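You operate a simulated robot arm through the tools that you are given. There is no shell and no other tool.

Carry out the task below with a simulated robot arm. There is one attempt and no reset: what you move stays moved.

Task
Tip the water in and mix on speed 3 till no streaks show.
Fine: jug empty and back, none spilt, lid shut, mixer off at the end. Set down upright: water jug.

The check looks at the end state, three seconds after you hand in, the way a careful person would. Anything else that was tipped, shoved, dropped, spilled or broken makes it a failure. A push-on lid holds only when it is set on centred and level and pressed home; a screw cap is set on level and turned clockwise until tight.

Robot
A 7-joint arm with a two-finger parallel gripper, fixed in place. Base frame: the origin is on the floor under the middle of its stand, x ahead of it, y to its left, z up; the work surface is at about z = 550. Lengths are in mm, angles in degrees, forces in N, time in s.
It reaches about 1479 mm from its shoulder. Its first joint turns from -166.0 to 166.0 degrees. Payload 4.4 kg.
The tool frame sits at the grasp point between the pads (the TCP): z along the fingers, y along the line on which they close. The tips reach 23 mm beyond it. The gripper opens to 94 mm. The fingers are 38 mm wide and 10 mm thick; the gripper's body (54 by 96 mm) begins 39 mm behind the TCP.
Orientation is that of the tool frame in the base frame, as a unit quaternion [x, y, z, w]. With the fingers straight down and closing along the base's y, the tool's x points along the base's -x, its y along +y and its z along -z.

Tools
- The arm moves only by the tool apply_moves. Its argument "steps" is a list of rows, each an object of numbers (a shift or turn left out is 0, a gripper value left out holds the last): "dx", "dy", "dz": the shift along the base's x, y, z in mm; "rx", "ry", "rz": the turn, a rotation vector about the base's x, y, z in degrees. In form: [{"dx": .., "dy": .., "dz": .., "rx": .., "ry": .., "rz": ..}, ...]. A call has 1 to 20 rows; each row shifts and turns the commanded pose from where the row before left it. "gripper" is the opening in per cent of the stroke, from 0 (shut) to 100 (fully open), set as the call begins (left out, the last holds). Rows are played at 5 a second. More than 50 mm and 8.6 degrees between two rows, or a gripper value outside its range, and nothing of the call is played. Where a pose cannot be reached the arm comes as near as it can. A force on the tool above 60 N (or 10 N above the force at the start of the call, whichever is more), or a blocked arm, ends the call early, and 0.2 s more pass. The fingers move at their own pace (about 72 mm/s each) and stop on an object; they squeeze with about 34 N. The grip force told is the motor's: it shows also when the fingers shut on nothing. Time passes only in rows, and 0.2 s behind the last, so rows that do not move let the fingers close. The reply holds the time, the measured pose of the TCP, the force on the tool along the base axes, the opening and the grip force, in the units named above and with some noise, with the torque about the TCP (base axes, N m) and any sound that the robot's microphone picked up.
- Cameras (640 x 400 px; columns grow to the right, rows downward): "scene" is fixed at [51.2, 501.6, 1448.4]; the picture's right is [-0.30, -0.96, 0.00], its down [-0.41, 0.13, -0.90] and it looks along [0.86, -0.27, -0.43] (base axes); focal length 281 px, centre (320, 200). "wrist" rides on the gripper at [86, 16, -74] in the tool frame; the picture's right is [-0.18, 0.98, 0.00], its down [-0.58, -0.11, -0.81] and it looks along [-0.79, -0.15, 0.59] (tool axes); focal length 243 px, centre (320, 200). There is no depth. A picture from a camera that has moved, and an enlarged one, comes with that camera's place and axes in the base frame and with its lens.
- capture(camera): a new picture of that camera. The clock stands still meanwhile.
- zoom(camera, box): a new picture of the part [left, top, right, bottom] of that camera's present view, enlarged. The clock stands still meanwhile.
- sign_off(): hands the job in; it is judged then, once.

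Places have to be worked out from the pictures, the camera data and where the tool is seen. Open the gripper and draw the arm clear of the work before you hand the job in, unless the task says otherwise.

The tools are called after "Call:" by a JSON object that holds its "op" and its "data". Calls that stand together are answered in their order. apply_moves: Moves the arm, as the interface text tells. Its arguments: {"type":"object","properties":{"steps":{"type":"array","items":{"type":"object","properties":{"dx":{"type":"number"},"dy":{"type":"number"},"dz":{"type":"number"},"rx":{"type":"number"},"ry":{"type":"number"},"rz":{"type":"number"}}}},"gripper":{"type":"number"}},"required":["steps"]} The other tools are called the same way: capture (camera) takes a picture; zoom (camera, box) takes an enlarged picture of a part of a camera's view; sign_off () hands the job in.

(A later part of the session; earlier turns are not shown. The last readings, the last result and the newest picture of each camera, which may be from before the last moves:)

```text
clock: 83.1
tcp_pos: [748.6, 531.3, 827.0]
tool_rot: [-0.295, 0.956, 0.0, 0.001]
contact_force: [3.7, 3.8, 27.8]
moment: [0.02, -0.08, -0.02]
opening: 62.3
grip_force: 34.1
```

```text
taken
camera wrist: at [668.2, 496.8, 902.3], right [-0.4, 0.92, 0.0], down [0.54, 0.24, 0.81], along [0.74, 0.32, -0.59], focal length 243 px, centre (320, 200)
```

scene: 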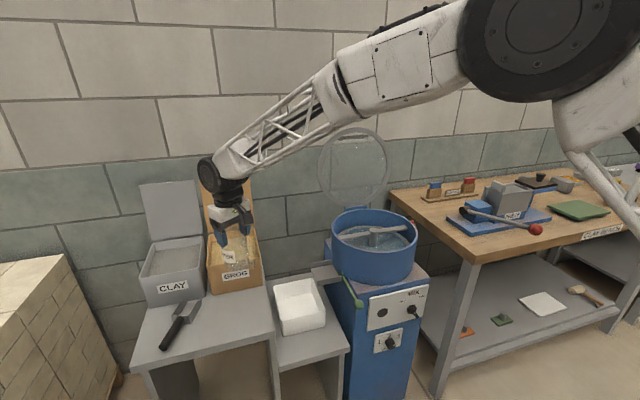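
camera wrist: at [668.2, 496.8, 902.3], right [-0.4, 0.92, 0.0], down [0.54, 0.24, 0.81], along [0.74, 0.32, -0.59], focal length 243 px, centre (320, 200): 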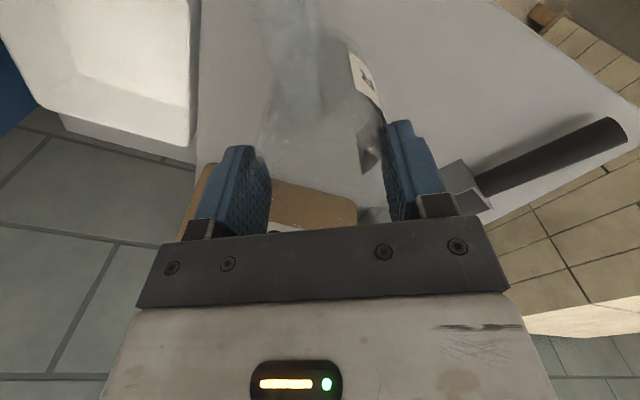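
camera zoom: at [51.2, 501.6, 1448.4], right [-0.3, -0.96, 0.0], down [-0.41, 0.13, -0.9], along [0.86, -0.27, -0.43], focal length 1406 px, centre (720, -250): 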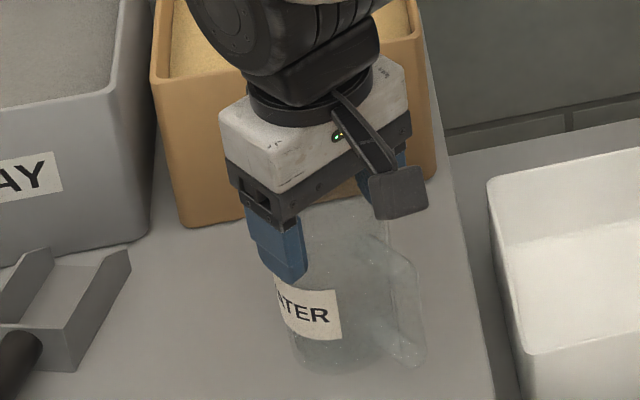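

The table is reached already (27.8 N up at z=827), so the jug had slid about 17 mm down in the fingers during the pour. I'll relax upward a little to take the pressing force off.

Call:
{"op": "apply_moves", "data": {"steps": [{"dz": 0.6}, {}]}}

Call:
{"op": "zoom", "data": {"camera": "wrist", "box": [220, 0, 440, 240]}}

```text
clock: 83.7
tcp_pos: [749.2, 530.7, 825.2]
tool_rot: [-0.295, 0.956, -0.001, -0.001]
contact_force: [7.1, 1.7, 26.7]
moment: [0.08, -0.2, 0.0]
opening: 61.8
grip_force: 33.8
```

```text
1.67 times, centred on (330, 120) of wrist
camera zoom: at [667.2, 496.4, 901.4], right [-0.4, 0.92, 0.0], down [0.54, 0.24, 0.81], along [0.74, 0.32, -0.59], focal length 404 px, centre (303, 333)
```

zoom: 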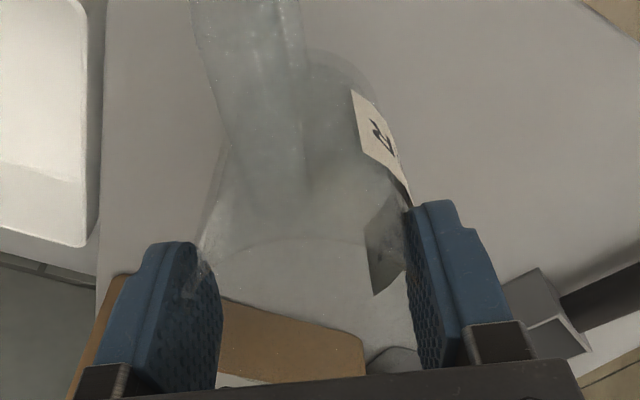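

Call:
{"op": "apply_moves", "data": {"steps": [{"dz": 1.5}, {}]}}

```text
clock: 84.3
tcp_pos: [746.4, 532.1, 825.8]
tool_rot: [-0.295, 0.956, -0.002, -0.001]
contact_force: [3.0, 1.0, 12.2]
moment: [0.0, -0.02, 0.01]
opening: 61.8
grip_force: 34.8
```

Call:
{"op": "apply_moves", "data": {"steps": [{"dz": 0.8}, {}]}}

Call:
{"op": "zoom", "data": {"camera": "scene", "box": [210, 270, 270, 330]}}

```text
clock: 84.9
tcp_pos: [746.8, 531.3, 826.7]
tool_rot: [-0.295, 0.955, -0.001, -0.001]
contact_force: [-0.9, -0.1, -1.3]
moment: [0.03, -0.01, 0.01]
opening: 61.7
grip_force: 34.3
```

```text
6.67 times, centred on (240, 300) of scene
camera zoom: at [51.2, 501.6, 1448.4], right [-0.3, -0.96, 0.0], down [-0.41, 0.13, -0.9], along [0.86, -0.27, -0.43], focal length 1875 px, centre (853, -467)
```

zoom: 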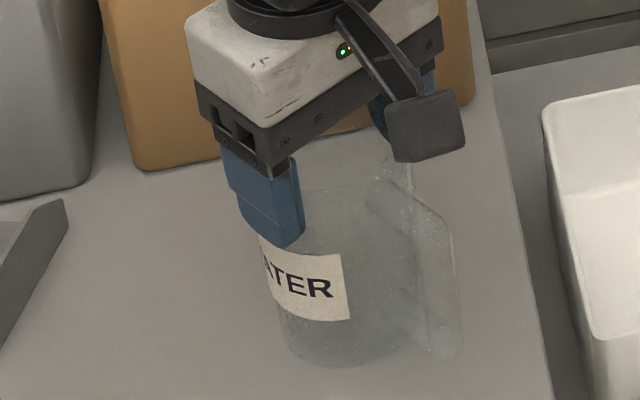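

The jug hangs less than a millimetre above the table, level and at its original place. I'll lower 0.6 mm and open the fingers.

Call:
{"op": "apply_moves", "data": {"steps": [{"dz": -0.6}, {}]}}

Call:
{"op": "apply_moves", "data": {"steps": [{}, {}, {}], "gripper": 72}}

Call:
{"op": "apply_moves", "data": {"steps": [{}, {}, {}], "gripper": 100}}

Call:
{"op": "zoom", "data": {"camera": "scene", "box": [210, 270, 270, 330]}}

Call:
{"op": "capture", "data": {"camera": "wrist"}}

```text
clock: 85.5
tcp_pos: [746.9, 532.1, 825.9]
tool_rot: [-0.295, 0.956, -0.001, -0.001]
contact_force: [0.6, 0.0, -1.4]
moment: [0.02, -0.02, -0.01]
opening: 61.3
grip_force: 34.1
```

```text
clock: 86.3
tcp_pos: [747.3, 532.0, 826.2]
tool_rot: [-0.295, 0.956, -0.001, -0.001]
contact_force: [-0.2, -0.1, 0.8]
moment: [0.01, 0.01, -0.01]
opening: 67.5
grip_force: 0.1
```

```text
clock: 87.1
tcp_pos: [747.5, 532.3, 826.1]
tool_rot: [-0.295, 0.955, 0.0, 0.0]
contact_force: [-0.7, -0.1, 0.0]
moment: [-0.02, 0.0, -0.02]
opening: 93.8
grip_force: 0.0
```

```text
6.67 times, centred on (240, 300) of scene
camera zoom: at [51.2, 501.6, 1448.4], right [-0.3, -0.96, 0.0], down [-0.41, 0.13, -0.9], along [0.86, -0.27, -0.43], focal length 1875 px, centre (853, -467)
```

zoom: 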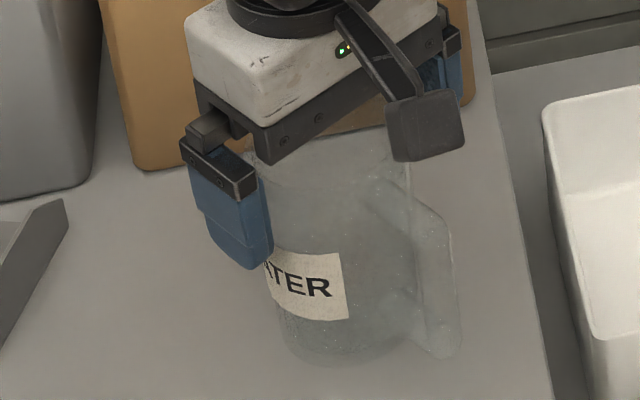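

```text
taken
camera wrist: at [667.1, 496.9, 902.3], right [-0.4, 0.92, 0.0], down [0.54, 0.24, 0.81], along [0.74, 0.32, -0.59], focal length 243 px, centre (320, 200)
```

wrist: 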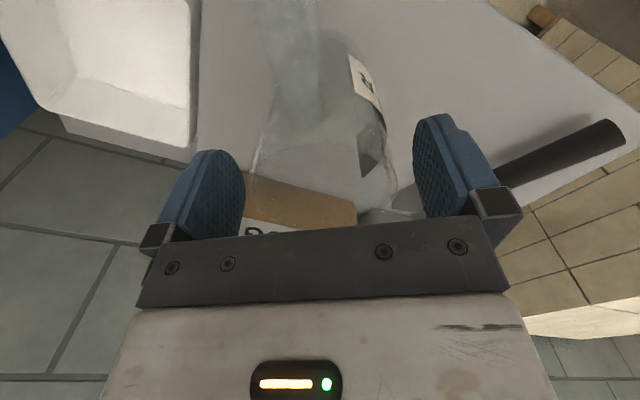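

The jug stands on its own. Raising the hand straight up clear of it.

Call:
{"op": "apply_moves", "data": {"steps": [{"dz": 10}, {"dz": 20}, {"dz": 35}, {"dz": 45}, {"dz": 45}, {"dz": 45}, {"dz": 45}, {}]}}

Call:
{"op": "zoom", "data": {"camera": "scene", "box": [210, 270, 270, 330]}}

Call:
{"op": "zoom", "data": {"camera": "scene", "box": [300, 115, 440, 290]}}

```text
clock: 88.9
tcp_pos: [745.4, 530.6, 1072.9]
tool_rot: [-0.295, 0.955, -0.002, 0.0]
contact_force: [0.8, 0.5, -0.1]
moment: [-0.03, 0.03, 0.02]
opening: 94.0
grip_force: 0.0
```

```text
6.67 times, centred on (240, 300) of scene
camera zoom: at [51.2, 501.6, 1448.4], right [-0.3, -0.96, 0.0], down [-0.41, 0.13, -0.9], along [0.86, -0.27, -0.43], focal length 1875 px, centre (853, -467)
```

zoom: 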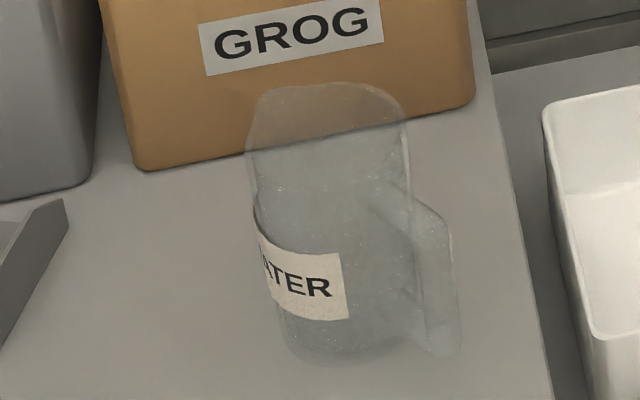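

```text
2.29 times, centred on (370, 202) of scene
camera zoom: at [51.2, 501.6, 1448.4], right [-0.3, -0.96, 0.0], down [-0.41, 0.13, -0.9], along [0.86, -0.27, -0.43], focal length 643 px, centre (206, 194)
```

zoom: 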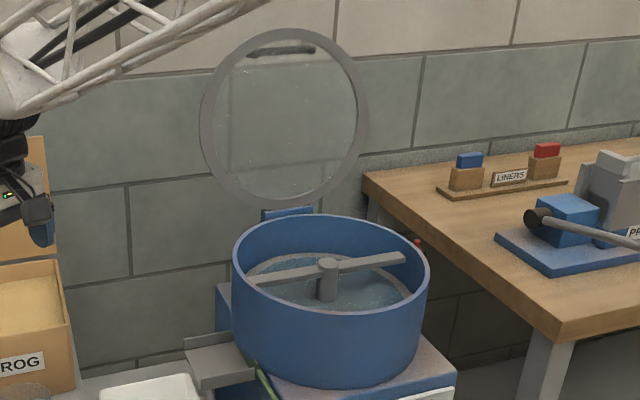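

The jug is upright and empty on its original spot. Next is the lid: its top edge is near (1095, 35–50, 1229), leaning slightly back. I'll move to view it from the left side to find the hinge line and the gap to the wall.

Call:
{"op": "apply_moves", "data": {"steps": [{"dz": 37, "rz": -7}, {"dz": 37, "rz": -7}, {"dz": 37, "rz": -7}, {"dz": 37, "rz": -7}, {"dz": 37, "rz": -7}, {"dx": 25, "dy": -28, "rz": -7}, {"dx": 25, "dy": -28, "rz": -7}, {"dx": 25, "dy": -28, "rz": -7}, {"dx": 25, "dy": -28, "rz": -7}, {"dx": 25, "dy": -28, "rz": -7}, {"dx": 25, "dy": -28, "rz": -7}, {"dx": 25, "dy": -28, "rz": -7}, {"dx": 25, "dy": -28, "rz": -7}, {"rz": -3.5}, {}]}}

Call:
{"op": "capture", "data": {"camera": "wrist"}}

Call:
{"op": "capture", "data": {"camera": "scene"}}

```text
clock: 92.1
tcp_pos: [950.5, 308.2, 1256.7]
tool_rot: [0.503, 0.864, 0.0, -0.002]
contact_force: [0.2, -0.6, 0.9]
moment: [-0.02, 0.01, 0.0]
opening: 94.1
grip_force: 0.0
```

```text
taken
camera wrist: at [922.8, 390.5, 1332.6], right [0.94, 0.33, 0.0], down [0.2, -0.56, 0.81], along [0.26, -0.76, -0.59], focal length 243 px, centre (320, 200)
```

wrist: 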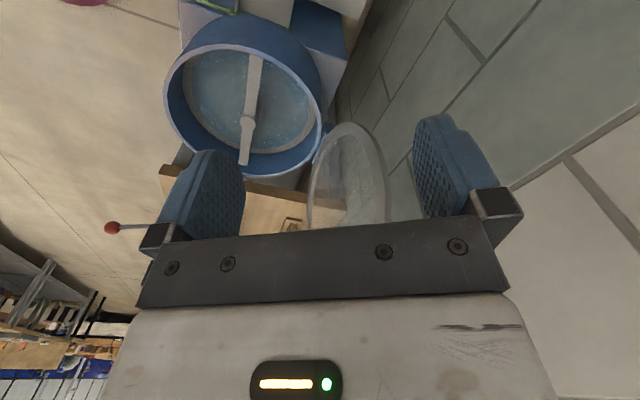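

```text
taken
```

scene: 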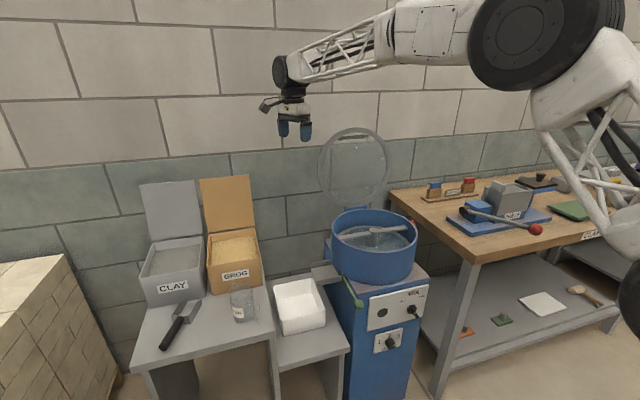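

Call:
{"op": "zoom", "data": {"camera": "wrist", "box": [240, 80, 420, 240]}}

Call:
{"op": "zoom", "data": {"camera": "scene", "box": [300, 115, 410, 225]}}

```text
2.50 times, centred on (330, 160) of wrist
camera zoom: at [922.8, 390.5, 1332.6], right [0.94, 0.33, 0.0], down [0.2, -0.56, 0.81], along [0.26, -0.76, -0.59], focal length 606 px, centre (295, 300)
```

zoom: 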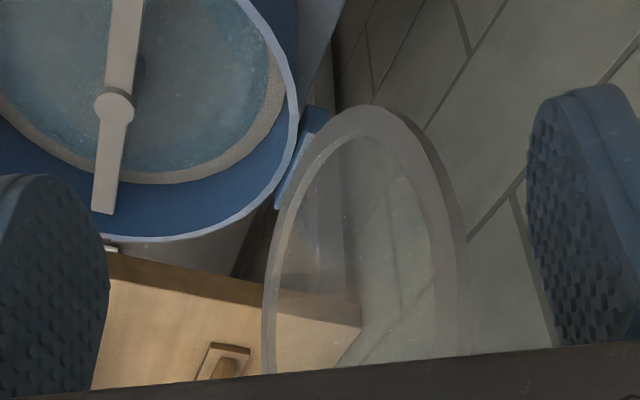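

```text
3.64 times, centred on (355, 170) of scene
camera zoom: at [51.2, 501.6, 1448.4], right [-0.3, -0.96, 0.0], down [-0.41, 0.13, -0.9], along [0.86, -0.27, -0.43], focal length 1023 px, centre (193, 309)
```

zoom: 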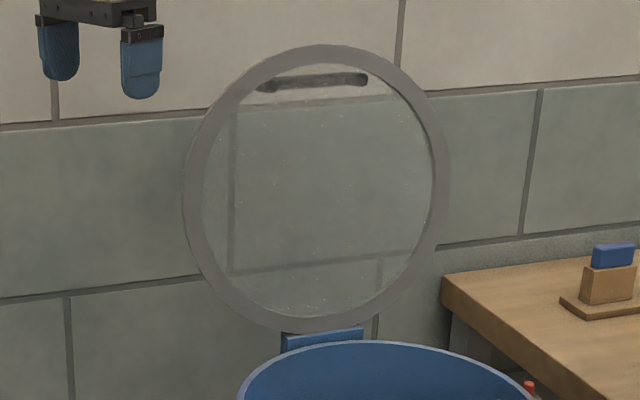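

From this side the lid's hinge line sits near x≈1055, z≈893. The lid leans back about 10°, its top edge is near (1120, 24, 1228), and there is plenty of room behind it. I'll straddle the top edge with one finger in front and one behind, so I can swing it over without dropping it.

Call:
{"op": "apply_moves", "data": {"steps": [{"dz": 20, "rz": -6}, {"dz": 13, "dx": 10, "dy": -20, "rz": -6}, {"dx": 20, "dy": -34, "rz": -6}, {"dx": 20, "dy": -34, "rz": -6}, {"dx": 20, "dy": -34, "rz": -5.6}, {"dx": 24, "dy": -40}, {"dx": 24, "dy": -40}, {"dx": 24, "dy": -40}, {"dx": 24, "dy": -42}, {}], "gripper": 64}}

Call:
{"op": "capture", "data": {"camera": "wrist"}}

Call:
{"op": "zoom", "data": {"camera": "scene", "box": [280, 60, 440, 220]}}

```text
clock: 94.3
tcp_pos: [1116.0, 18.2, 1287.0]
tool_rot: [0.706, 0.708, 0.0, -0.002]
contact_force: [0.5, 0.0, -0.7]
moment: [0.01, 0.03, 0.0]
opening: 60.1
grip_force: 0.0
```

```text
taken
camera wrist: at [1131.5, 105.3, 1362.4], right [0.98, -0.18, 0.0], down [-0.11, -0.58, 0.81], along [-0.15, -0.79, -0.59], focal length 243 px, centre (320, 200)
```

wrist: 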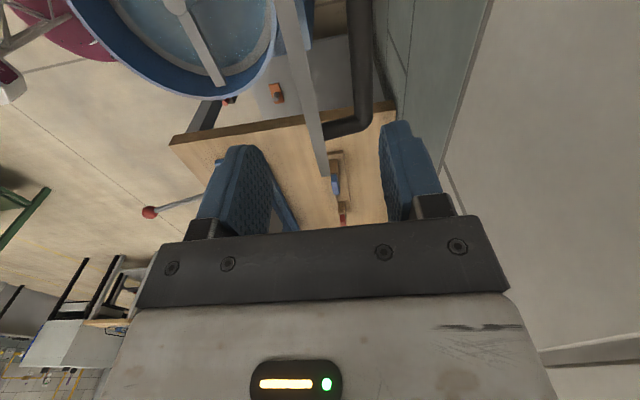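

```text
2.50 times, centred on (360, 140) of scene
camera zoom: at [51.2, 501.6, 1448.4], right [-0.3, -0.96, 0.0], down [-0.41, 0.13, -0.9], along [0.86, -0.27, -0.43], focal length 703 px, centre (220, 350)
```

zoom: 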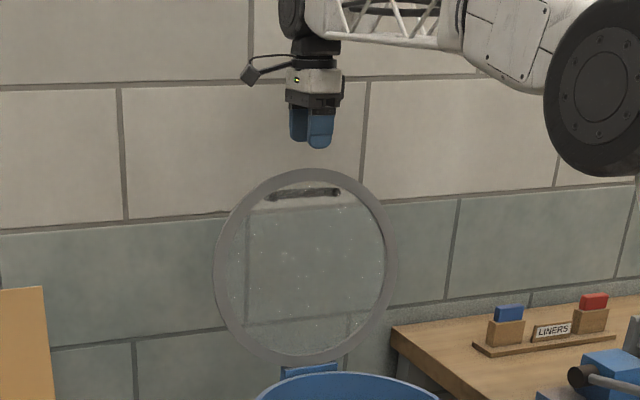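

The edge-on view shows the lid's top edge at x≈1110, about 11 mm thick, with its handle behind it near (1148, z 1170). I'll shift 6 mm to centre on the edge and lower until the fingertips straddle it by about 20 mm, staying above the handle.

Call:
{"op": "apply_moves", "data": {"steps": [{"dx": -6, "dy": 5}, {"dz": -20}, {"dz": -20}, {"dz": -10}, {"dz": -7}, {}]}}

Call:
{"op": "capture", "data": {"camera": "wrist"}}

Call:
{"op": "zoom", "data": {"camera": "scene", "box": [300, 80, 400, 180]}}

```text
clock: 95.7
tcp_pos: [1107.2, 27.2, 1230.9]
tool_rot: [0.706, 0.708, 0.0, -0.003]
contact_force: [-0.1, 0.1, 0.0]
moment: [-0.01, -0.01, -0.02]
opening: 60.2
grip_force: 0.1
```

```text
taken
camera wrist: at [1122.3, 114.2, 1307.3], right [0.98, -0.18, 0.0], down [-0.11, -0.58, 0.81], along [-0.15, -0.79, -0.59], focal length 243 px, centre (320, 200)
```

wrist: 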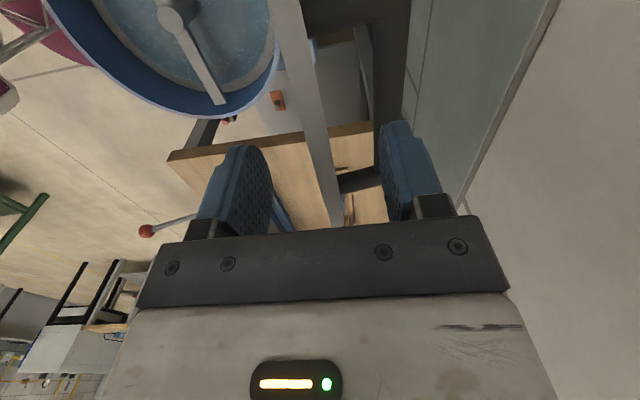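

```text
4.00 times, centred on (350, 130) of scene
camera zoom: at [51.2, 501.6, 1448.4], right [-0.3, -0.96, 0.0], down [-0.41, 0.13, -0.9], along [0.86, -0.27, -0.43], focal length 1125 px, centre (200, 480)
```

zoom: 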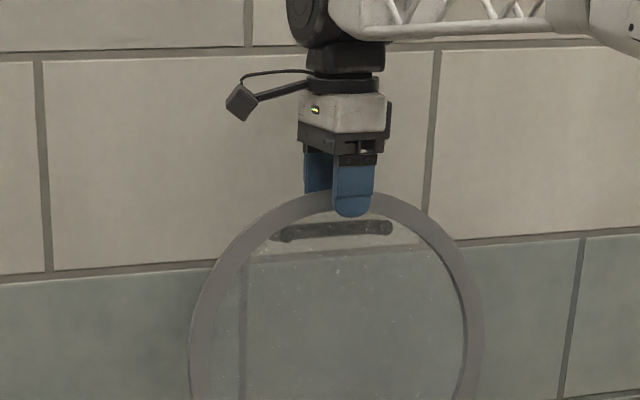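

The fingers straddle the lid's top edge, one in front and one behind, with no contact yet. I'll begin swinging along the lid's arc about the hinge, first past vertical.

Call:
{"op": "apply_moves", "data": {"steps": [{"dx": -23.6, "dz": 2.9}, {"dx": -23.7, "dz": 1.2}, {"dx": -23.7, "dz": -0.4, "ry": -2.2}, {"dx": -23.6, "dz": -2, "ry": -2.2}, {"dx": -23.5, "dz": -3.7, "ry": -2.2}, {"dx": -23.1, "dz": -5.4, "ry": -2.2}, {"dx": -22.7, "dz": -6.9, "ry": -2.2}, {}]}}

Call:
{"op": "capture", "data": {"camera": "wrist"}}

Call:
{"op": "zoom", "data": {"camera": "scene", "box": [290, 60, 450, 220]}}

```text
clock: 97.5
tcp_pos: [944.1, 30.5, 1217.5]
tool_rot: [0.702, 0.705, 0.068, 0.067]
contact_force: [-1.9, 0.4, -0.5]
moment: [0.03, 0.06, -0.04]
opening: 60.6
grip_force: 0.8
```

```text
taken
camera wrist: at [945.3, 116.7, 1294.3], right [0.97, -0.18, 0.19], down [-0.26, -0.58, 0.77], along [-0.03, -0.79, -0.61], focal length 243 px, centre (320, 200)
```

wrist: 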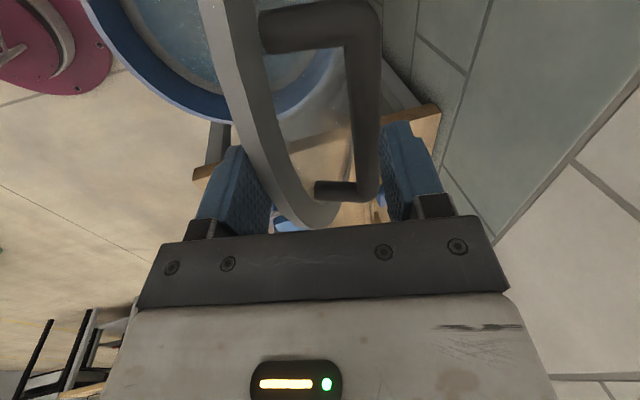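

```text
2.50 times, centred on (370, 140) of scene
camera zoom: at [51.2, 501.6, 1448.4], right [-0.3, -0.96, 0.0], down [-0.41, 0.13, -0.9], along [0.86, -0.27, -0.43], focal length 703 px, centre (195, 350)
```

zoom: 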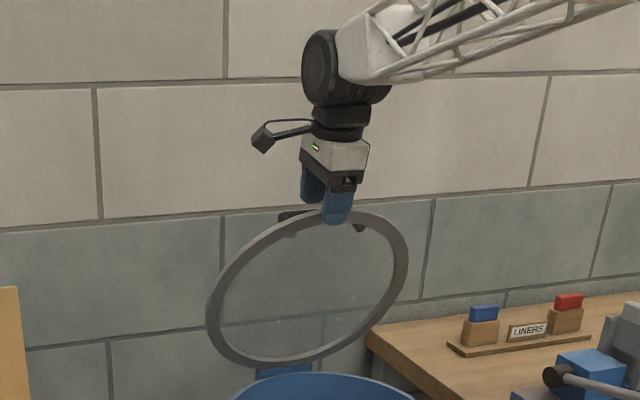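

The lid has passed vertical and rests on the front finger under slight load. Its handle sticks up near the back finger, so I'll open fully for clearance and keep lowering along the arc, with the front finger carrying the lid.

Call:
{"op": "apply_moves", "data": {"steps": [{}, {}, {"dx": -22.1, "dz": -8.5, "ry": -2.6}, {"dx": -21.6, "dz": -10.1, "ry": -2.6}, {"dx": -20.7, "dz": -11.5, "ry": -2.6}, {"dx": -19.9, "dz": -12.9, "ry": -2.6}, {"dx": -19, "dz": -14.3, "ry": -2.6}, {}], "gripper": 100}}

Call:
{"op": "capture", "data": {"camera": "wrist"}}

Call:
{"op": "zoom", "data": {"camera": "scene", "box": [290, 100, 450, 260]}}

```text
clock: 99.3
tcp_pos: [840.4, 29.2, 1159.0]
tool_rot: [0.69, 0.693, 0.148, 0.147]
contact_force: [-3.4, 2.0, -0.8]
moment: [0.04, 0.09, -0.02]
opening: 94.1
grip_force: 0.0
```

```text
taken
camera wrist: at [824.5, 115.6, 1234.9], right [0.9, -0.18, 0.4], down [-0.42, -0.58, 0.69], along [0.11, -0.79, -0.6], focal length 243 px, centre (320, 200)
```

wrist: 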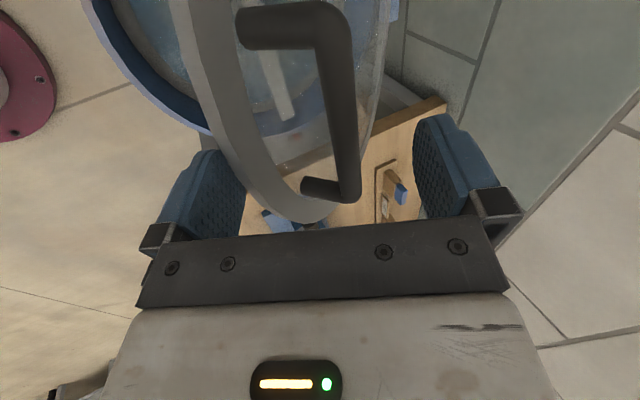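

```text
2.50 times, centred on (370, 180) of scene
camera zoom: at [51.2, 501.6, 1448.4], right [-0.3, -0.96, 0.0], down [-0.41, 0.13, -0.9], along [0.86, -0.27, -0.43], focal length 703 px, centre (195, 250)
```

zoom: 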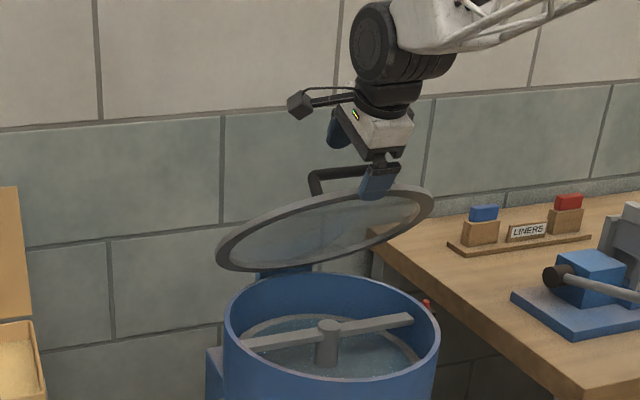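

The lid is about halfway down, resting on the front finger, with the handle well clear of the back finger. Continuing the arc.

Call:
{"op": "apply_moves", "data": {"steps": [{"dx": -17.9, "dz": -15.5, "ry": -2.6}, {"dx": -16.8, "dz": -16.8, "ry": -2.6}, {"dx": -15.5, "dz": -17.9, "ry": -2.6}, {"dx": -14.3, "dz": -19, "ry": -2.6}, {"dx": -12.9, "dz": -19.9, "ry": -2.6}, {}]}}

Call:
{"op": "capture", "data": {"camera": "wrist"}}

Call:
{"op": "zoom", "data": {"camera": "scene", "box": [290, 130, 450, 290]}}

```text
clock: 100.7
tcp_pos: [764.5, 27.5, 1072.1]
tool_rot: [0.669, 0.672, 0.225, 0.224]
contact_force: [-5.1, -0.7, -1.4]
moment: [-0.05, 0.21, -0.02]
opening: 93.9
grip_force: 0.0
```

```text
taken
camera wrist: at [731.9, 114.7, 1142.6], right [0.79, -0.18, 0.59], down [-0.57, -0.58, 0.58], along [0.24, -0.79, -0.56], focal length 243 px, centre (320, 200)
```

wrist: 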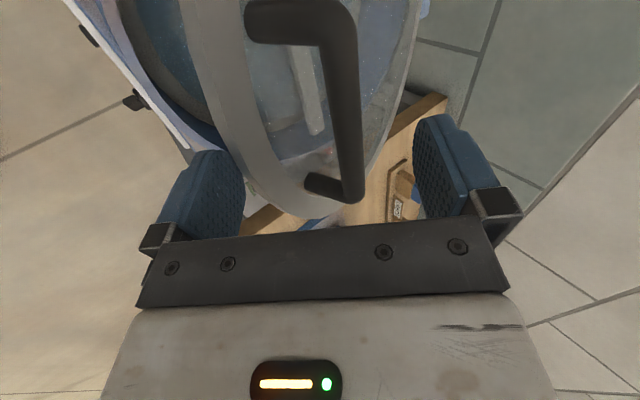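

```text
2.50 times, centred on (370, 210) of scene
camera zoom: at [51.2, 501.6, 1448.4], right [-0.3, -0.96, 0.0], down [-0.41, 0.13, -0.9], along [0.86, -0.27, -0.43], focal length 703 px, centre (195, 175)
```

zoom: 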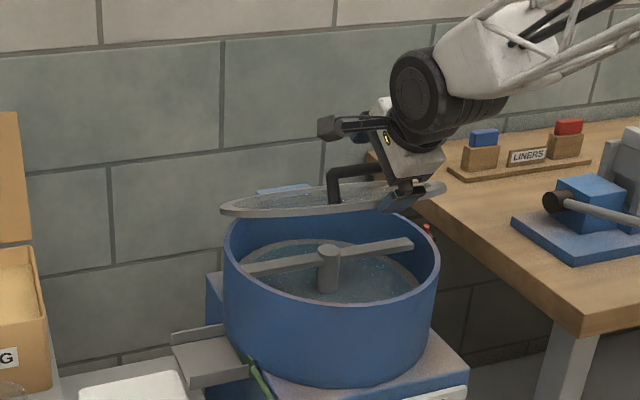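

The lid is now about 25° from shut. Four more steps down the arc.

Call:
{"op": "apply_moves", "data": {"steps": [{"dx": -11.5, "dz": -20.7, "ry": -2.6}, {"dx": -10.1, "dz": -21.6, "ry": -2.6}, {"dx": -8.5, "dz": -22.1, "ry": -2.6}, {"dx": -6.9, "dz": -22.7, "ry": -2.6}, {}]}}

Call:
{"op": "capture", "data": {"camera": "wrist"}}

Call:
{"op": "zoom", "data": {"camera": "scene", "box": [310, 180, 430, 280]}}

```text
clock: 101.9
tcp_pos: [728.1, 28.8, 984.6]
tool_rot: [0.646, 0.649, 0.285, 0.284]
contact_force: [-0.2, -0.9, 0.8]
moment: [-0.01, 0.0, 0.01]
opening: 93.9
grip_force: 0.1
```

```text
taken
camera wrist: at [683.2, 115.2, 1048.5], right [0.67, -0.18, 0.72], down [-0.67, -0.58, 0.47], along [0.34, -0.79, -0.51], focal length 243 px, centre (320, 200)
```

wrist: 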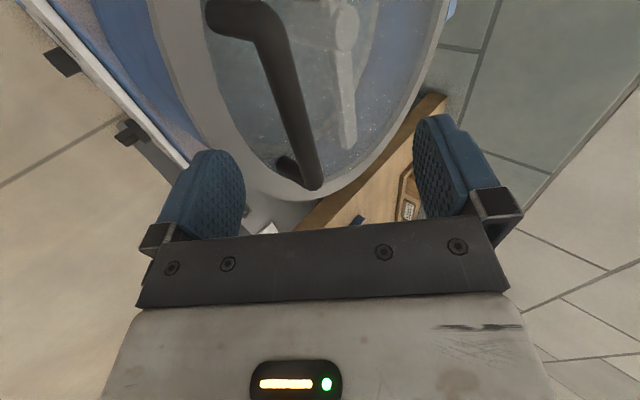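

```text
4.00 times, centred on (370, 230) of scene
camera zoom: at [51.2, 501.6, 1448.4], right [-0.3, -0.96, 0.0], down [-0.41, 0.13, -0.9], along [0.86, -0.27, -0.43], focal length 1125 px, centre (120, 80)
```

zoom: 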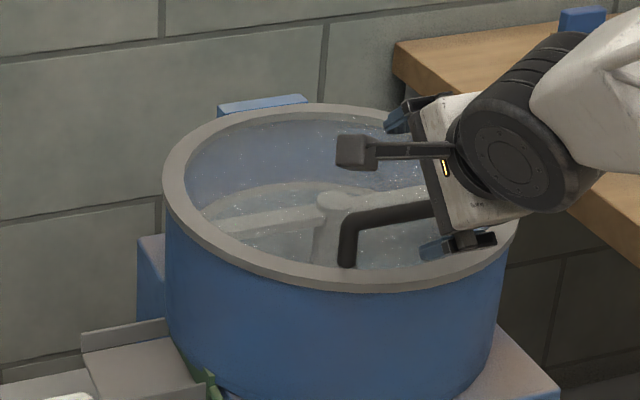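

The lid slipped off the finger over the last few degrees and now lies on the bowl. I'll back the hand off up and away and inspect whether it's flush.

Call:
{"op": "apply_moves", "data": {"steps": [{"dx": -25, "dz": 30}, {"dx": -25, "dz": 35, "ry": 6}, {"dx": -20, "dz": 40, "ry": 7}, {"dx": -20, "dz": 40, "ry": 7}, {"dx": -20, "dz": 35, "ry": 7}, {"ry": 7}, {"ry": 7}, {"ry": 7}, {}]}}

Call:
{"op": "zoom", "data": {"camera": "scene", "box": [310, 180, 430, 280]}}

Call:
{"op": "capture", "data": {"camera": "wrist"}}

```text
clock: 103.9
tcp_pos: [617.2, 28.0, 1165.9]
tool_rot: [0.706, 0.708, -0.003, -0.004]
contact_force: [-0.2, 0.2, -0.7]
moment: [-0.01, 0.0, -0.02]
opening: 94.0
grip_force: 0.1
```

```text
4.00 times, centred on (370, 230) of scene
camera zoom: at [51.2, 501.6, 1448.4], right [-0.3, -0.96, 0.0], down [-0.41, 0.13, -0.9], along [0.86, -0.27, -0.43], focal length 1125 px, centre (120, 80)
```

zoom: 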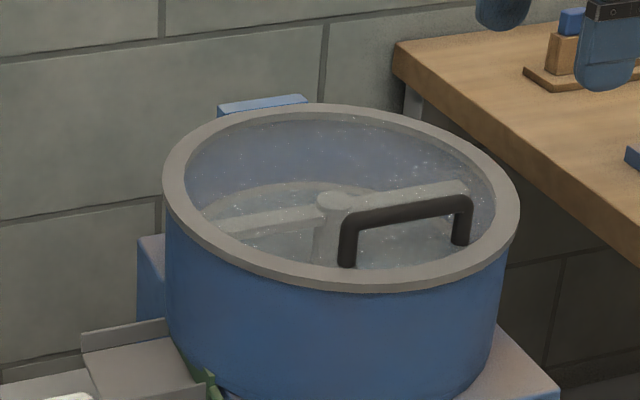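

```text
taken
camera wrist: at [633.7, 114.4, 1241.7], right [0.98, -0.18, -0.01], down [-0.1, -0.58, 0.81], along [-0.15, -0.79, -0.59], focal length 243 px, centre (320, 200)
```

wrist: 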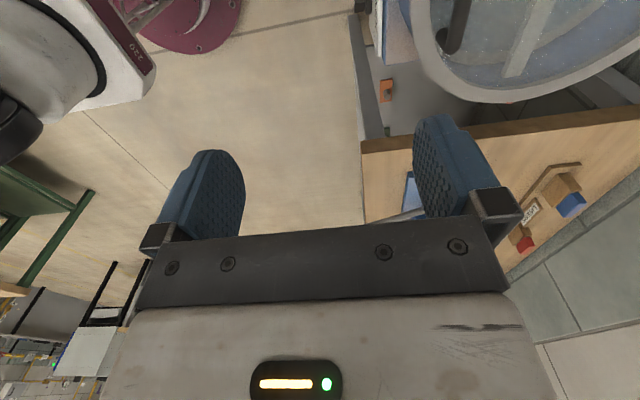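

The lid is shut and flush all round. Now to the MIX switch: I'll turn the hand back to zero yaw, come down in front of the panel at x≈590 and lean it 30°.

Call:
{"op": "apply_moves", "data": {"steps": [{"dx": -3, "dy": -8, "dz": -20, "rz": 8}, {"dx": -3, "dy": -8, "dz": -30, "rz": 8}, {"dx": -3, "dy": -8, "dz": -30, "rz": 8}, {"dx": -3, "dy": -8, "dz": -30, "rz": 8}, {"dx": -3, "dy": -8, "dz": -30, "rz": 8}, {"dx": -3, "dy": -8, "dz": -30, "rz": 8}, {"dx": -3, "dy": -8, "dz": -30, "rz": 8}, {"dx": -3, "dy": -8, "dz": -30, "rz": 8}, {"dx": -3, "dy": -8, "dz": -30, "rz": 8}, {"dy": -8, "dz": -30, "rz": 8}, {"dy": -8, "dz": -30, "rz": 8}, {"dz": -30, "rz": 2}, {"dz": -30, "ry": -7.5}, {"dz": -30, "ry": -7.5}, {"dz": -20, "ry": -7.5}, {"dz": -15, "ry": -7.5}, {}]}}

Call:
{"op": "capture", "data": {"camera": "wrist"}}

Call:
{"op": "capture", "data": {"camera": "scene"}}

```text
clock: 107.7
tcp_pos: [574.3, -57.0, 676.0]
tool_rot: [0.001, 0.975, -0.002, 0.221]
contact_force: [0.2, -0.5, 0.7]
moment: [-0.02, 0.05, -0.01]
opening: 94.0
grip_force: 0.0
stopped in row 17: the arm was blocked; the commanded pose is now the measured one
```

```text
taken
camera wrist: at [463.3, -40.5, 707.5], right [0.17, 0.98, 0.08], down [0.18, -0.11, 0.98], along [0.97, -0.15, -0.19], focal length 243 px, centre (320, 200)
```

wrist: 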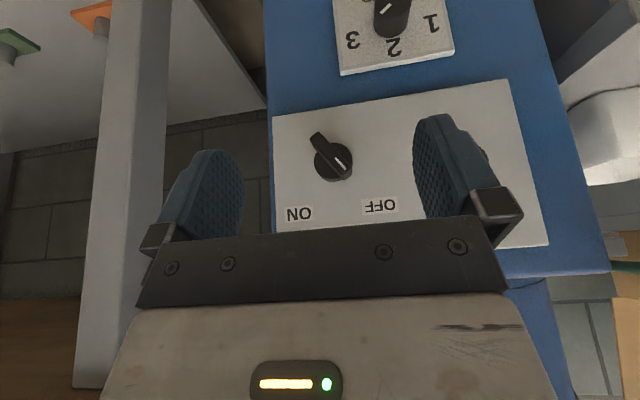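

```text
taken
```

scene: 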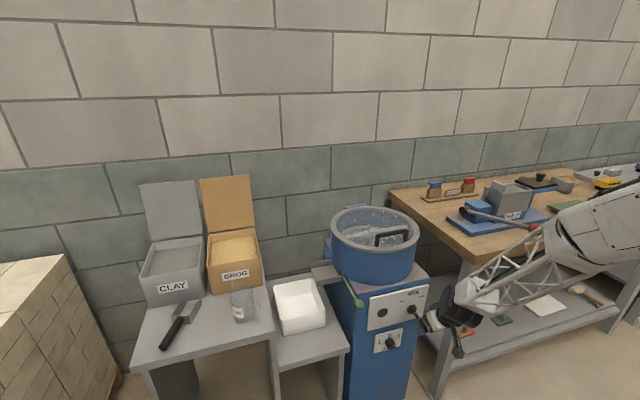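

The arm reported it was blocked on the last row. The forearm is close to the press lever with the red ball on the bench, so I'll check what it's touching before moving.

Call:
{"op": "zoom", "data": {"camera": "scene", "box": [440, 150, 640, 350]}}

Call:
{"op": "zoom", "data": {"camera": "wrist", "box": [240, 80, 420, 240]}}

```text
2.00 times, centred on (540, 250) of scene
camera zoom: at [51.2, 501.6, 1448.4], right [-0.3, -0.96, 0.0], down [-0.41, 0.13, -0.9], along [0.86, -0.27, -0.43], focal length 562 px, centre (-120, 100)
```

zoom: 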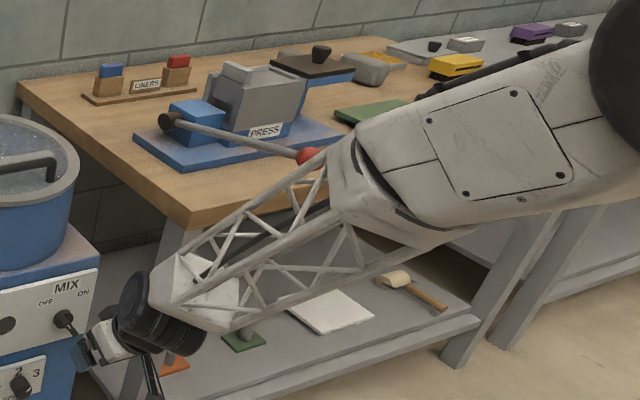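

```text
2.50 times, centred on (330, 160) of wrist
camera zoom: at [463.3, -40.5, 707.5], right [0.17, 0.98, 0.08], down [0.18, -0.11, 0.98], along [0.97, -0.15, -0.19], focal length 606 px, centre (295, 300)
```

zoom: 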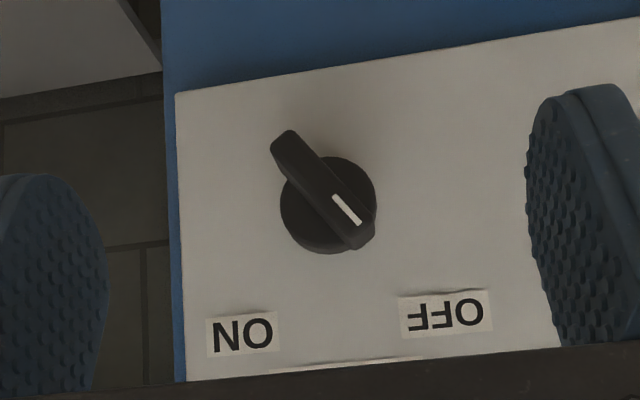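

The red ball hasn't moved, and the bench front edge is at x≈635 with the arm well in front of it. I'll hold for a moment and see whether the arm is at rest.

Call:
{"op": "apply_moves", "data": {"steps": [{}, {}]}}

Call:
{"op": "zoom", "data": {"camera": "scene", "box": [440, 100, 640, 300]}}

```text
clock: 108.3
tcp_pos: [573.5, -57.0, 677.8]
tool_rot: [0.002, 0.975, -0.002, 0.221]
contact_force: [-0.5, 0.5, -0.3]
moment: [0.04, -0.02, -0.01]
opening: 94.1
grip_force: 0.0
```

```text
2.00 times, centred on (540, 200) of scene
camera zoom: at [51.2, 501.6, 1448.4], right [-0.3, -0.96, 0.0], down [-0.41, 0.13, -0.9], along [0.86, -0.27, -0.43], focal length 562 px, centre (-120, 200)
```

zoom: 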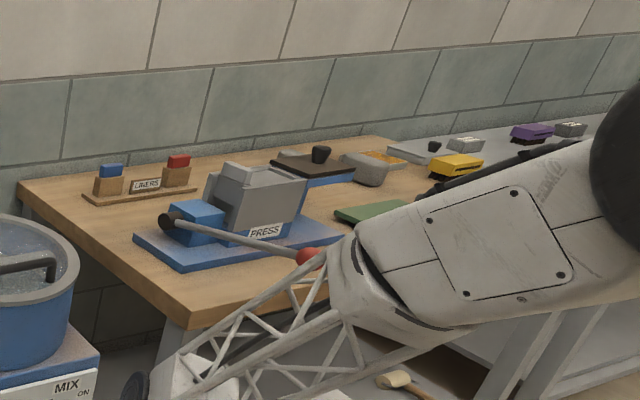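

The arm's apparent size puts its elbow high and near the base, far from the bench, so this was likely its own fold limit. I'll move outward and up, toward the panel, and see if it follows.

Call:
{"op": "apply_moves", "data": {"steps": [{"dx": 10, "dz": 10}, {"dx": 15, "dz": 10}, {"dx": 10, "dz": 0}, {}]}}

Call:
{"op": "capture", "data": {"camera": "wrist"}}

```text
clock: 109.3
tcp_pos: [609.2, -57.6, 697.6]
tool_rot: [0.001, 0.975, -0.002, 0.221]
contact_force: [-1.0, 0.3, -1.0]
moment: [0.03, -0.01, -0.01]
opening: 94.2
grip_force: 0.0
```

```text
taken
camera wrist: at [498.6, -42.2, 729.0], right [0.17, 0.98, 0.08], down [0.18, -0.11, 0.98], along [0.97, -0.15, -0.19], focal length 243 px, centre (320, 200)
```

wrist: 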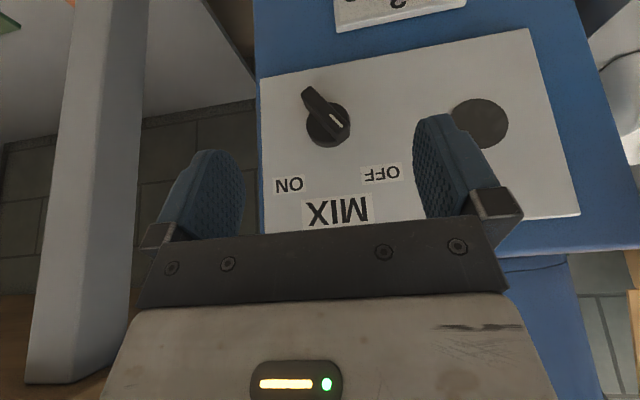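

The arm follows now. The switch axis measures y≈-59.5, z≈627, with the blade front at x≈668. I'll drop to its height and roll the hand 45° left so the fingers will close across the blade.

Call:
{"op": "apply_moves", "data": {"steps": [{"dy": -1, "dz": -15, "rx": -7.5}, {"dy": -1, "dz": -15, "rx": -7.5}, {"dz": -15, "rx": -7.5}, {"dz": -15, "rx": -7.5}, {"dz": -10.6, "rx": -7.5}, {"rx": -7.5}, {}]}}

Call:
{"op": "capture", "data": {"camera": "wrist"}}

Call:
{"op": "capture", "data": {"camera": "scene"}}

```text
clock: 110.9
tcp_pos: [608.4, -58.9, 627.4]
tool_rot: [-0.084, 0.9, -0.375, 0.205]
contact_force: [0.1, 0.4, -0.6]
moment: [-0.01, -0.02, 0.01]
opening: 93.9
grip_force: 0.0
```

```text
taken
camera wrist: at [498.7, -26.9, 638.1], right [0.17, 0.75, -0.64], down [0.18, 0.62, 0.77], along [0.97, -0.24, -0.03], focal length 243 px, centre (320, 200)
```

wrist: 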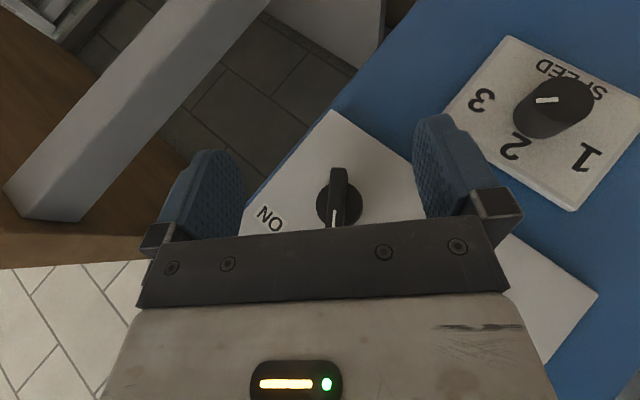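

```text
taken
```

scene: 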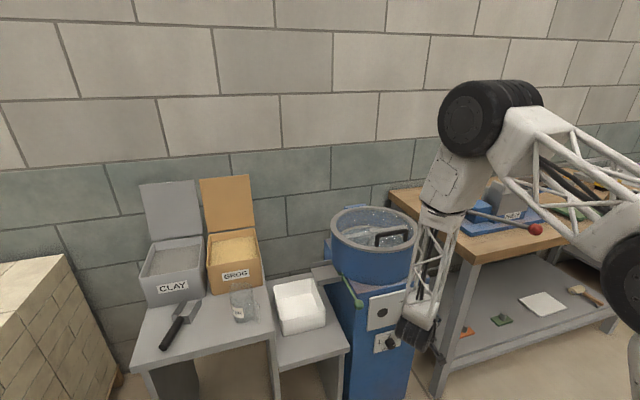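

The blade appears parallel to the fingers and nearly centred. Moving 50 mm forward to straddle it.

Call:
{"op": "apply_moves", "data": {"steps": [{"dx": 15}, {"dx": 15}, {"dx": 12}, {"dx": 8}, {}]}}

Call:
{"op": "capture", "data": {"camera": "wrist"}}

```text
clock: 112.1
tcp_pos: [657.8, -59.7, 628.2]
tool_rot: [-0.083, 0.9, -0.375, 0.206]
contact_force: [0.1, -0.5, 0.2]
moment: [-0.02, 0.01, -0.04]
opening: 94.0
grip_force: 0.0
```

```text
taken
camera wrist: at [548.3, -27.1, 638.8], right [0.17, 0.75, -0.64], down [0.17, 0.62, 0.77], along [0.97, -0.24, -0.03], focal length 243 px, centre (320, 200)
```

wrist: 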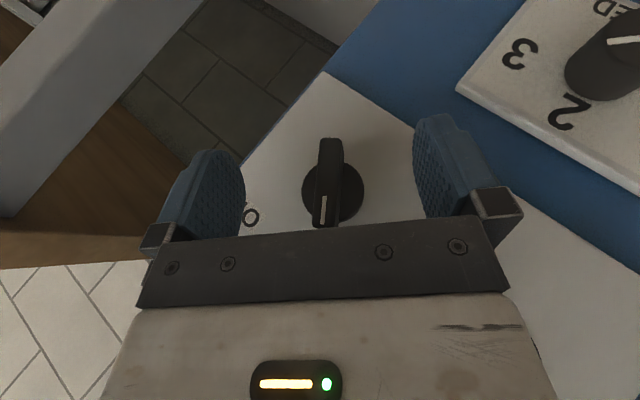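

Call:
{"op": "apply_moves", "data": {"steps": [{"dy": 1.4, "dz": -1.4}, {}, {}, {}, {}], "gripper": 0}}

Call:
{"op": "capture", "data": {"camera": "wrist"}}

```text
clock: 113.3
tcp_pos: [658.1, -59.3, 626.0]
tool_rot: [-0.084, 0.9, -0.375, 0.206]
contact_force: [-10.6, -9.3, 28.8]
moment: [1.69, -0.03, -0.35]
opening: 18.6
grip_force: 45.1
```

```text
taken
camera wrist: at [547.9, -25.7, 636.9], right [0.17, 0.75, -0.64], down [0.17, 0.62, 0.77], along [0.97, -0.24, -0.03], focal length 243 px, centre (320, 200)
```

wrist: 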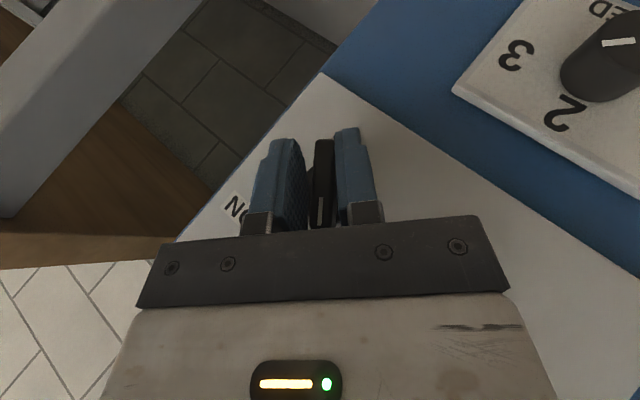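

It's gripped, with some torque because the blade isn't perfectly parallel. Turning clockwise in small steps.

Call:
{"op": "apply_moves", "data": {"steps": [{"rx": 4}, {"rx": 4}, {"rx": 4}, {"rx": 4}]}}

Call:
{"op": "capture", "data": {"camera": "wrist"}}

```text
clock: 114.4
tcp_pos: [658.7, -58.5, 625.7]
tool_rot: [-0.054, 0.943, -0.247, 0.215]
contact_force: [-3.6, -4.1, 7.2]
moment: [-0.05, 0.44, 0.42]
opening: 11.9
grip_force: 45.2
stopped in row 4: the force on the tool passed its limit at 65 N (the readings are from after the stop); the commanded pose is now the measured one
```

```text
taken
camera wrist: at [548.3, -29.9, 645.2], right [0.17, 0.9, -0.41], down [0.17, 0.38, 0.91], along [0.97, -0.23, -0.09], focal length 243 px, centre (320, 200)
```

wrist: 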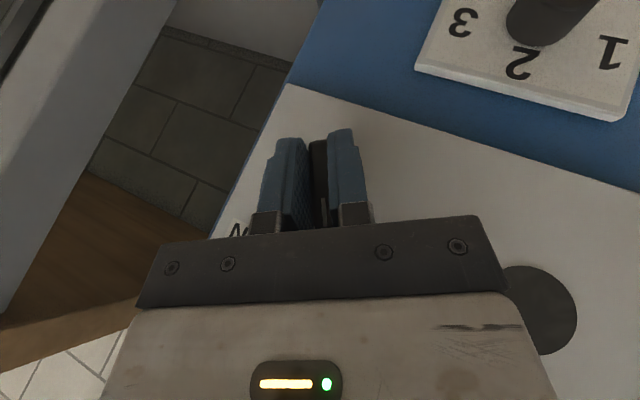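

The fingers have now seated flat on the blade (11.9 mm). Continuing clockwise.

Call:
{"op": "apply_moves", "data": {"steps": [{"rx": 4}, {"rx": 4}, {"rx": 4}, {"rx": 4}]}}

Call:
{"op": "capture", "data": {"camera": "wrist"}}

```text
clock: 115.4
tcp_pos: [660.2, -60.6, 625.9]
tool_rot: [-0.026, 0.966, -0.128, 0.221]
contact_force: [-11.1, -11.4, 16.1]
moment: [-0.03, -0.11, 0.56]
opening: 11.9
grip_force: 44.7
stopped in row 4: the force on the tool passed its limit at 63 N (the readings are from after the stop); the commanded pose is now the measured one
```

```text
taken
camera wrist: at [548.7, -35.5, 651.3], right [0.17, 0.97, -0.18], down [0.17, 0.15, 0.97], along [0.97, -0.2, -0.14], focal length 243 px, centre (320, 200)
```

wrist: 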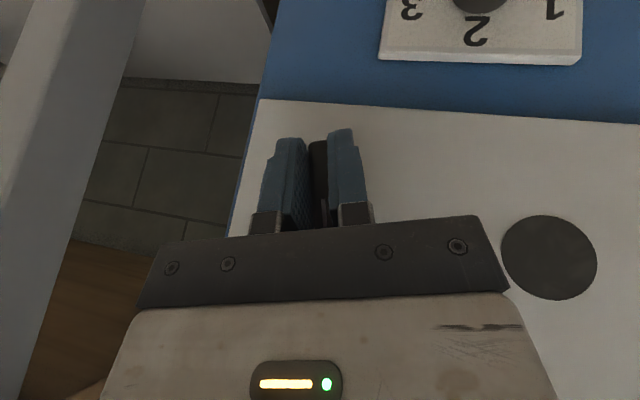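

Call:
{"op": "apply_moves", "data": {"steps": [{"rx": 4}, {"rx": 4}, {"rx": 4}, {"rx": 4}, {"rx": 4}]}}

Call:
{"op": "apply_moves", "data": {"steps": [{"rx": 4}, {"rx": 4}, {"rx": 4}, {"rx": 4}, {"rx": 4}]}}

Call:
{"op": "capture", "data": {"camera": "wrist"}}

Call:
{"op": "capture", "data": {"camera": "scene"}}

```text
clock: 116.6
tcp_pos: [659.1, -59.2, 625.9]
tool_rot: [0.014, 0.974, 0.042, 0.223]
contact_force: [-17.5, -55.3, 5.6]
moment: [-0.01, -0.87, -0.12]
opening: 12.0
grip_force: 45.2
```

```text
clock: 117.7
tcp_pos: [658.3, -59.7, 624.6]
tool_rot: [0.047, 0.957, 0.185, 0.218]
contact_force: [-0.2, -21.4, -4.8]
moment: [0.0, -0.36, 0.46]
opening: 12.0
grip_force: 45.0
stopped in row 5: the force on the tool passed its limit at 71 N (the readings are from after the stop); the commanded pose is now the measured one
```

```text
taken
camera wrist: at [549.0, -55.3, 660.4], right [0.17, 0.88, 0.44], down [0.17, -0.47, 0.87], along [0.97, -0.07, -0.23], focal length 243 px, centre (320, 200)
```

wrist: 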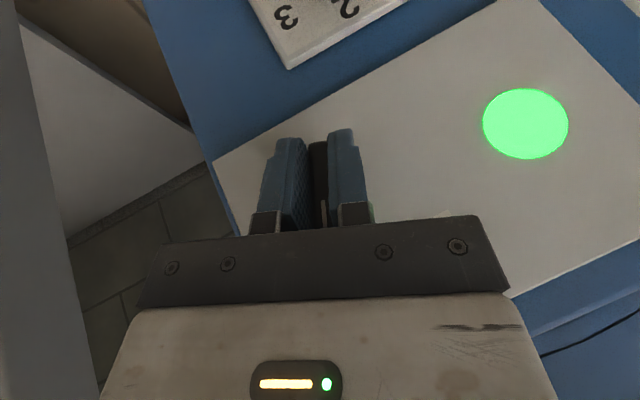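

```text
taken
```

scene: 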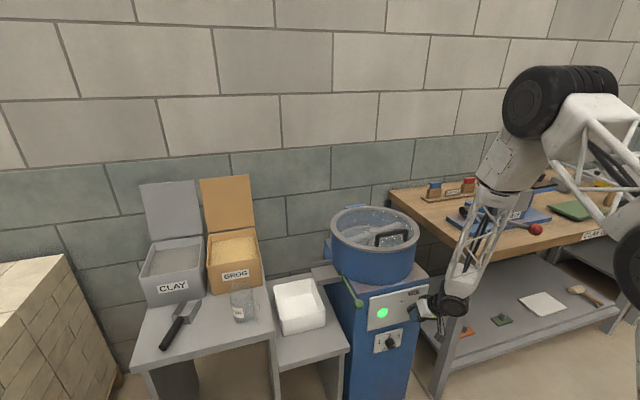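

The green lamp is lit, so the mixer is running on 3. I'll keep hold of the switch, let it mix, and watch the bowl through the clear lid.

Call:
{"op": "apply_moves", "data": {"steps": [{}, {}, {}, {}, {}, {}, {}, {}, {}, {}]}}

Call:
{"op": "zoom", "data": {"camera": "scene", "box": [320, 195, 430, 285]}}

```text
clock: 119.9
tcp_pos: [659.5, -60.3, 625.2]
tool_rot: [0.047, 0.957, 0.185, 0.218]
contact_force: [1.8, -38.0, -13.0]
moment: [0.04, -0.25, 0.18]
opening: 12.3
grip_force: 44.5
```

```text
4.44 times, centred on (375, 240) of scene
camera zoom: at [51.2, 501.6, 1448.4], right [-0.3, -0.96, 0.0], down [-0.41, 0.13, -0.9], along [0.86, -0.27, -0.43], focal length 1250 px, centre (76, 22)
```

zoom: 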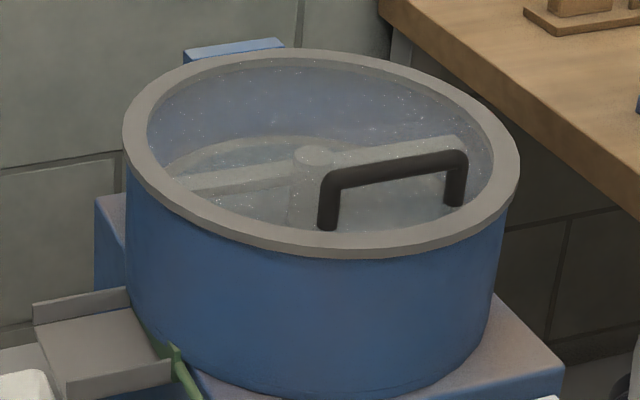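

Call:
{"op": "apply_moves", "data": {"steps": [{}, {}]}}

Call:
{"op": "zoom", "data": {"camera": "scene", "box": [320, 195, 430, 285]}}

Call:
{"op": "zoom", "data": {"camera": "scene", "box": [350, 270, 450, 370]}}

```text
clock: 120.5
tcp_pos: [659.2, -58.8, 625.8]
tool_rot: [0.047, 0.957, 0.184, 0.218]
contact_force: [0.9, -41.4, -12.5]
moment: [-0.04, -0.12, 0.17]
opening: 12.1
grip_force: 45.1
```

```text
4.44 times, centred on (375, 240) of scene
camera zoom: at [51.2, 501.6, 1448.4], right [-0.3, -0.96, 0.0], down [-0.41, 0.13, -0.9], along [0.86, -0.27, -0.43], focal length 1250 px, centre (76, 22)
```

zoom: 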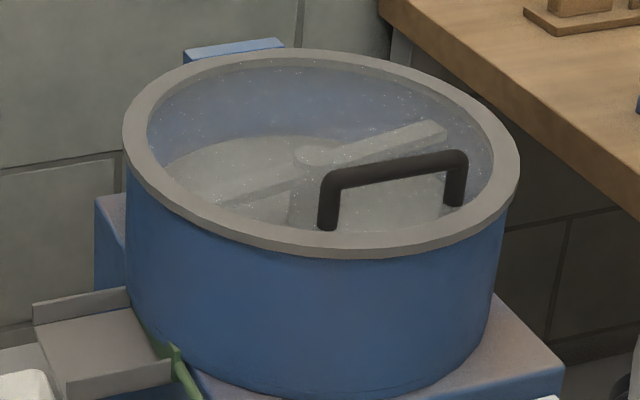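

```text
4.00 times, centred on (400, 320) of scene
camera zoom: at [51.2, 501.6, 1448.4], right [-0.3, -0.96, 0.0], down [-0.41, 0.13, -0.9], along [0.86, -0.27, -0.43], focal length 1125 px, centre (0, -280)
```

zoom: 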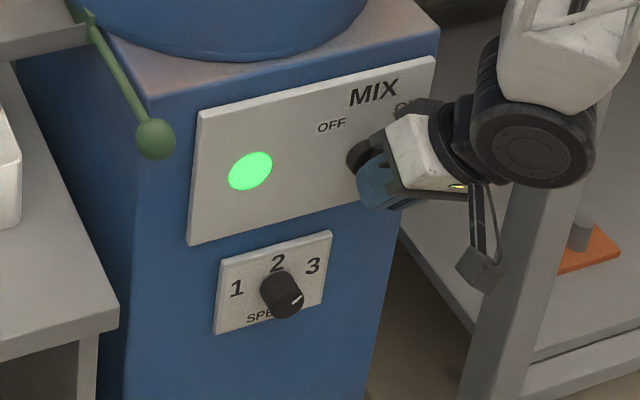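

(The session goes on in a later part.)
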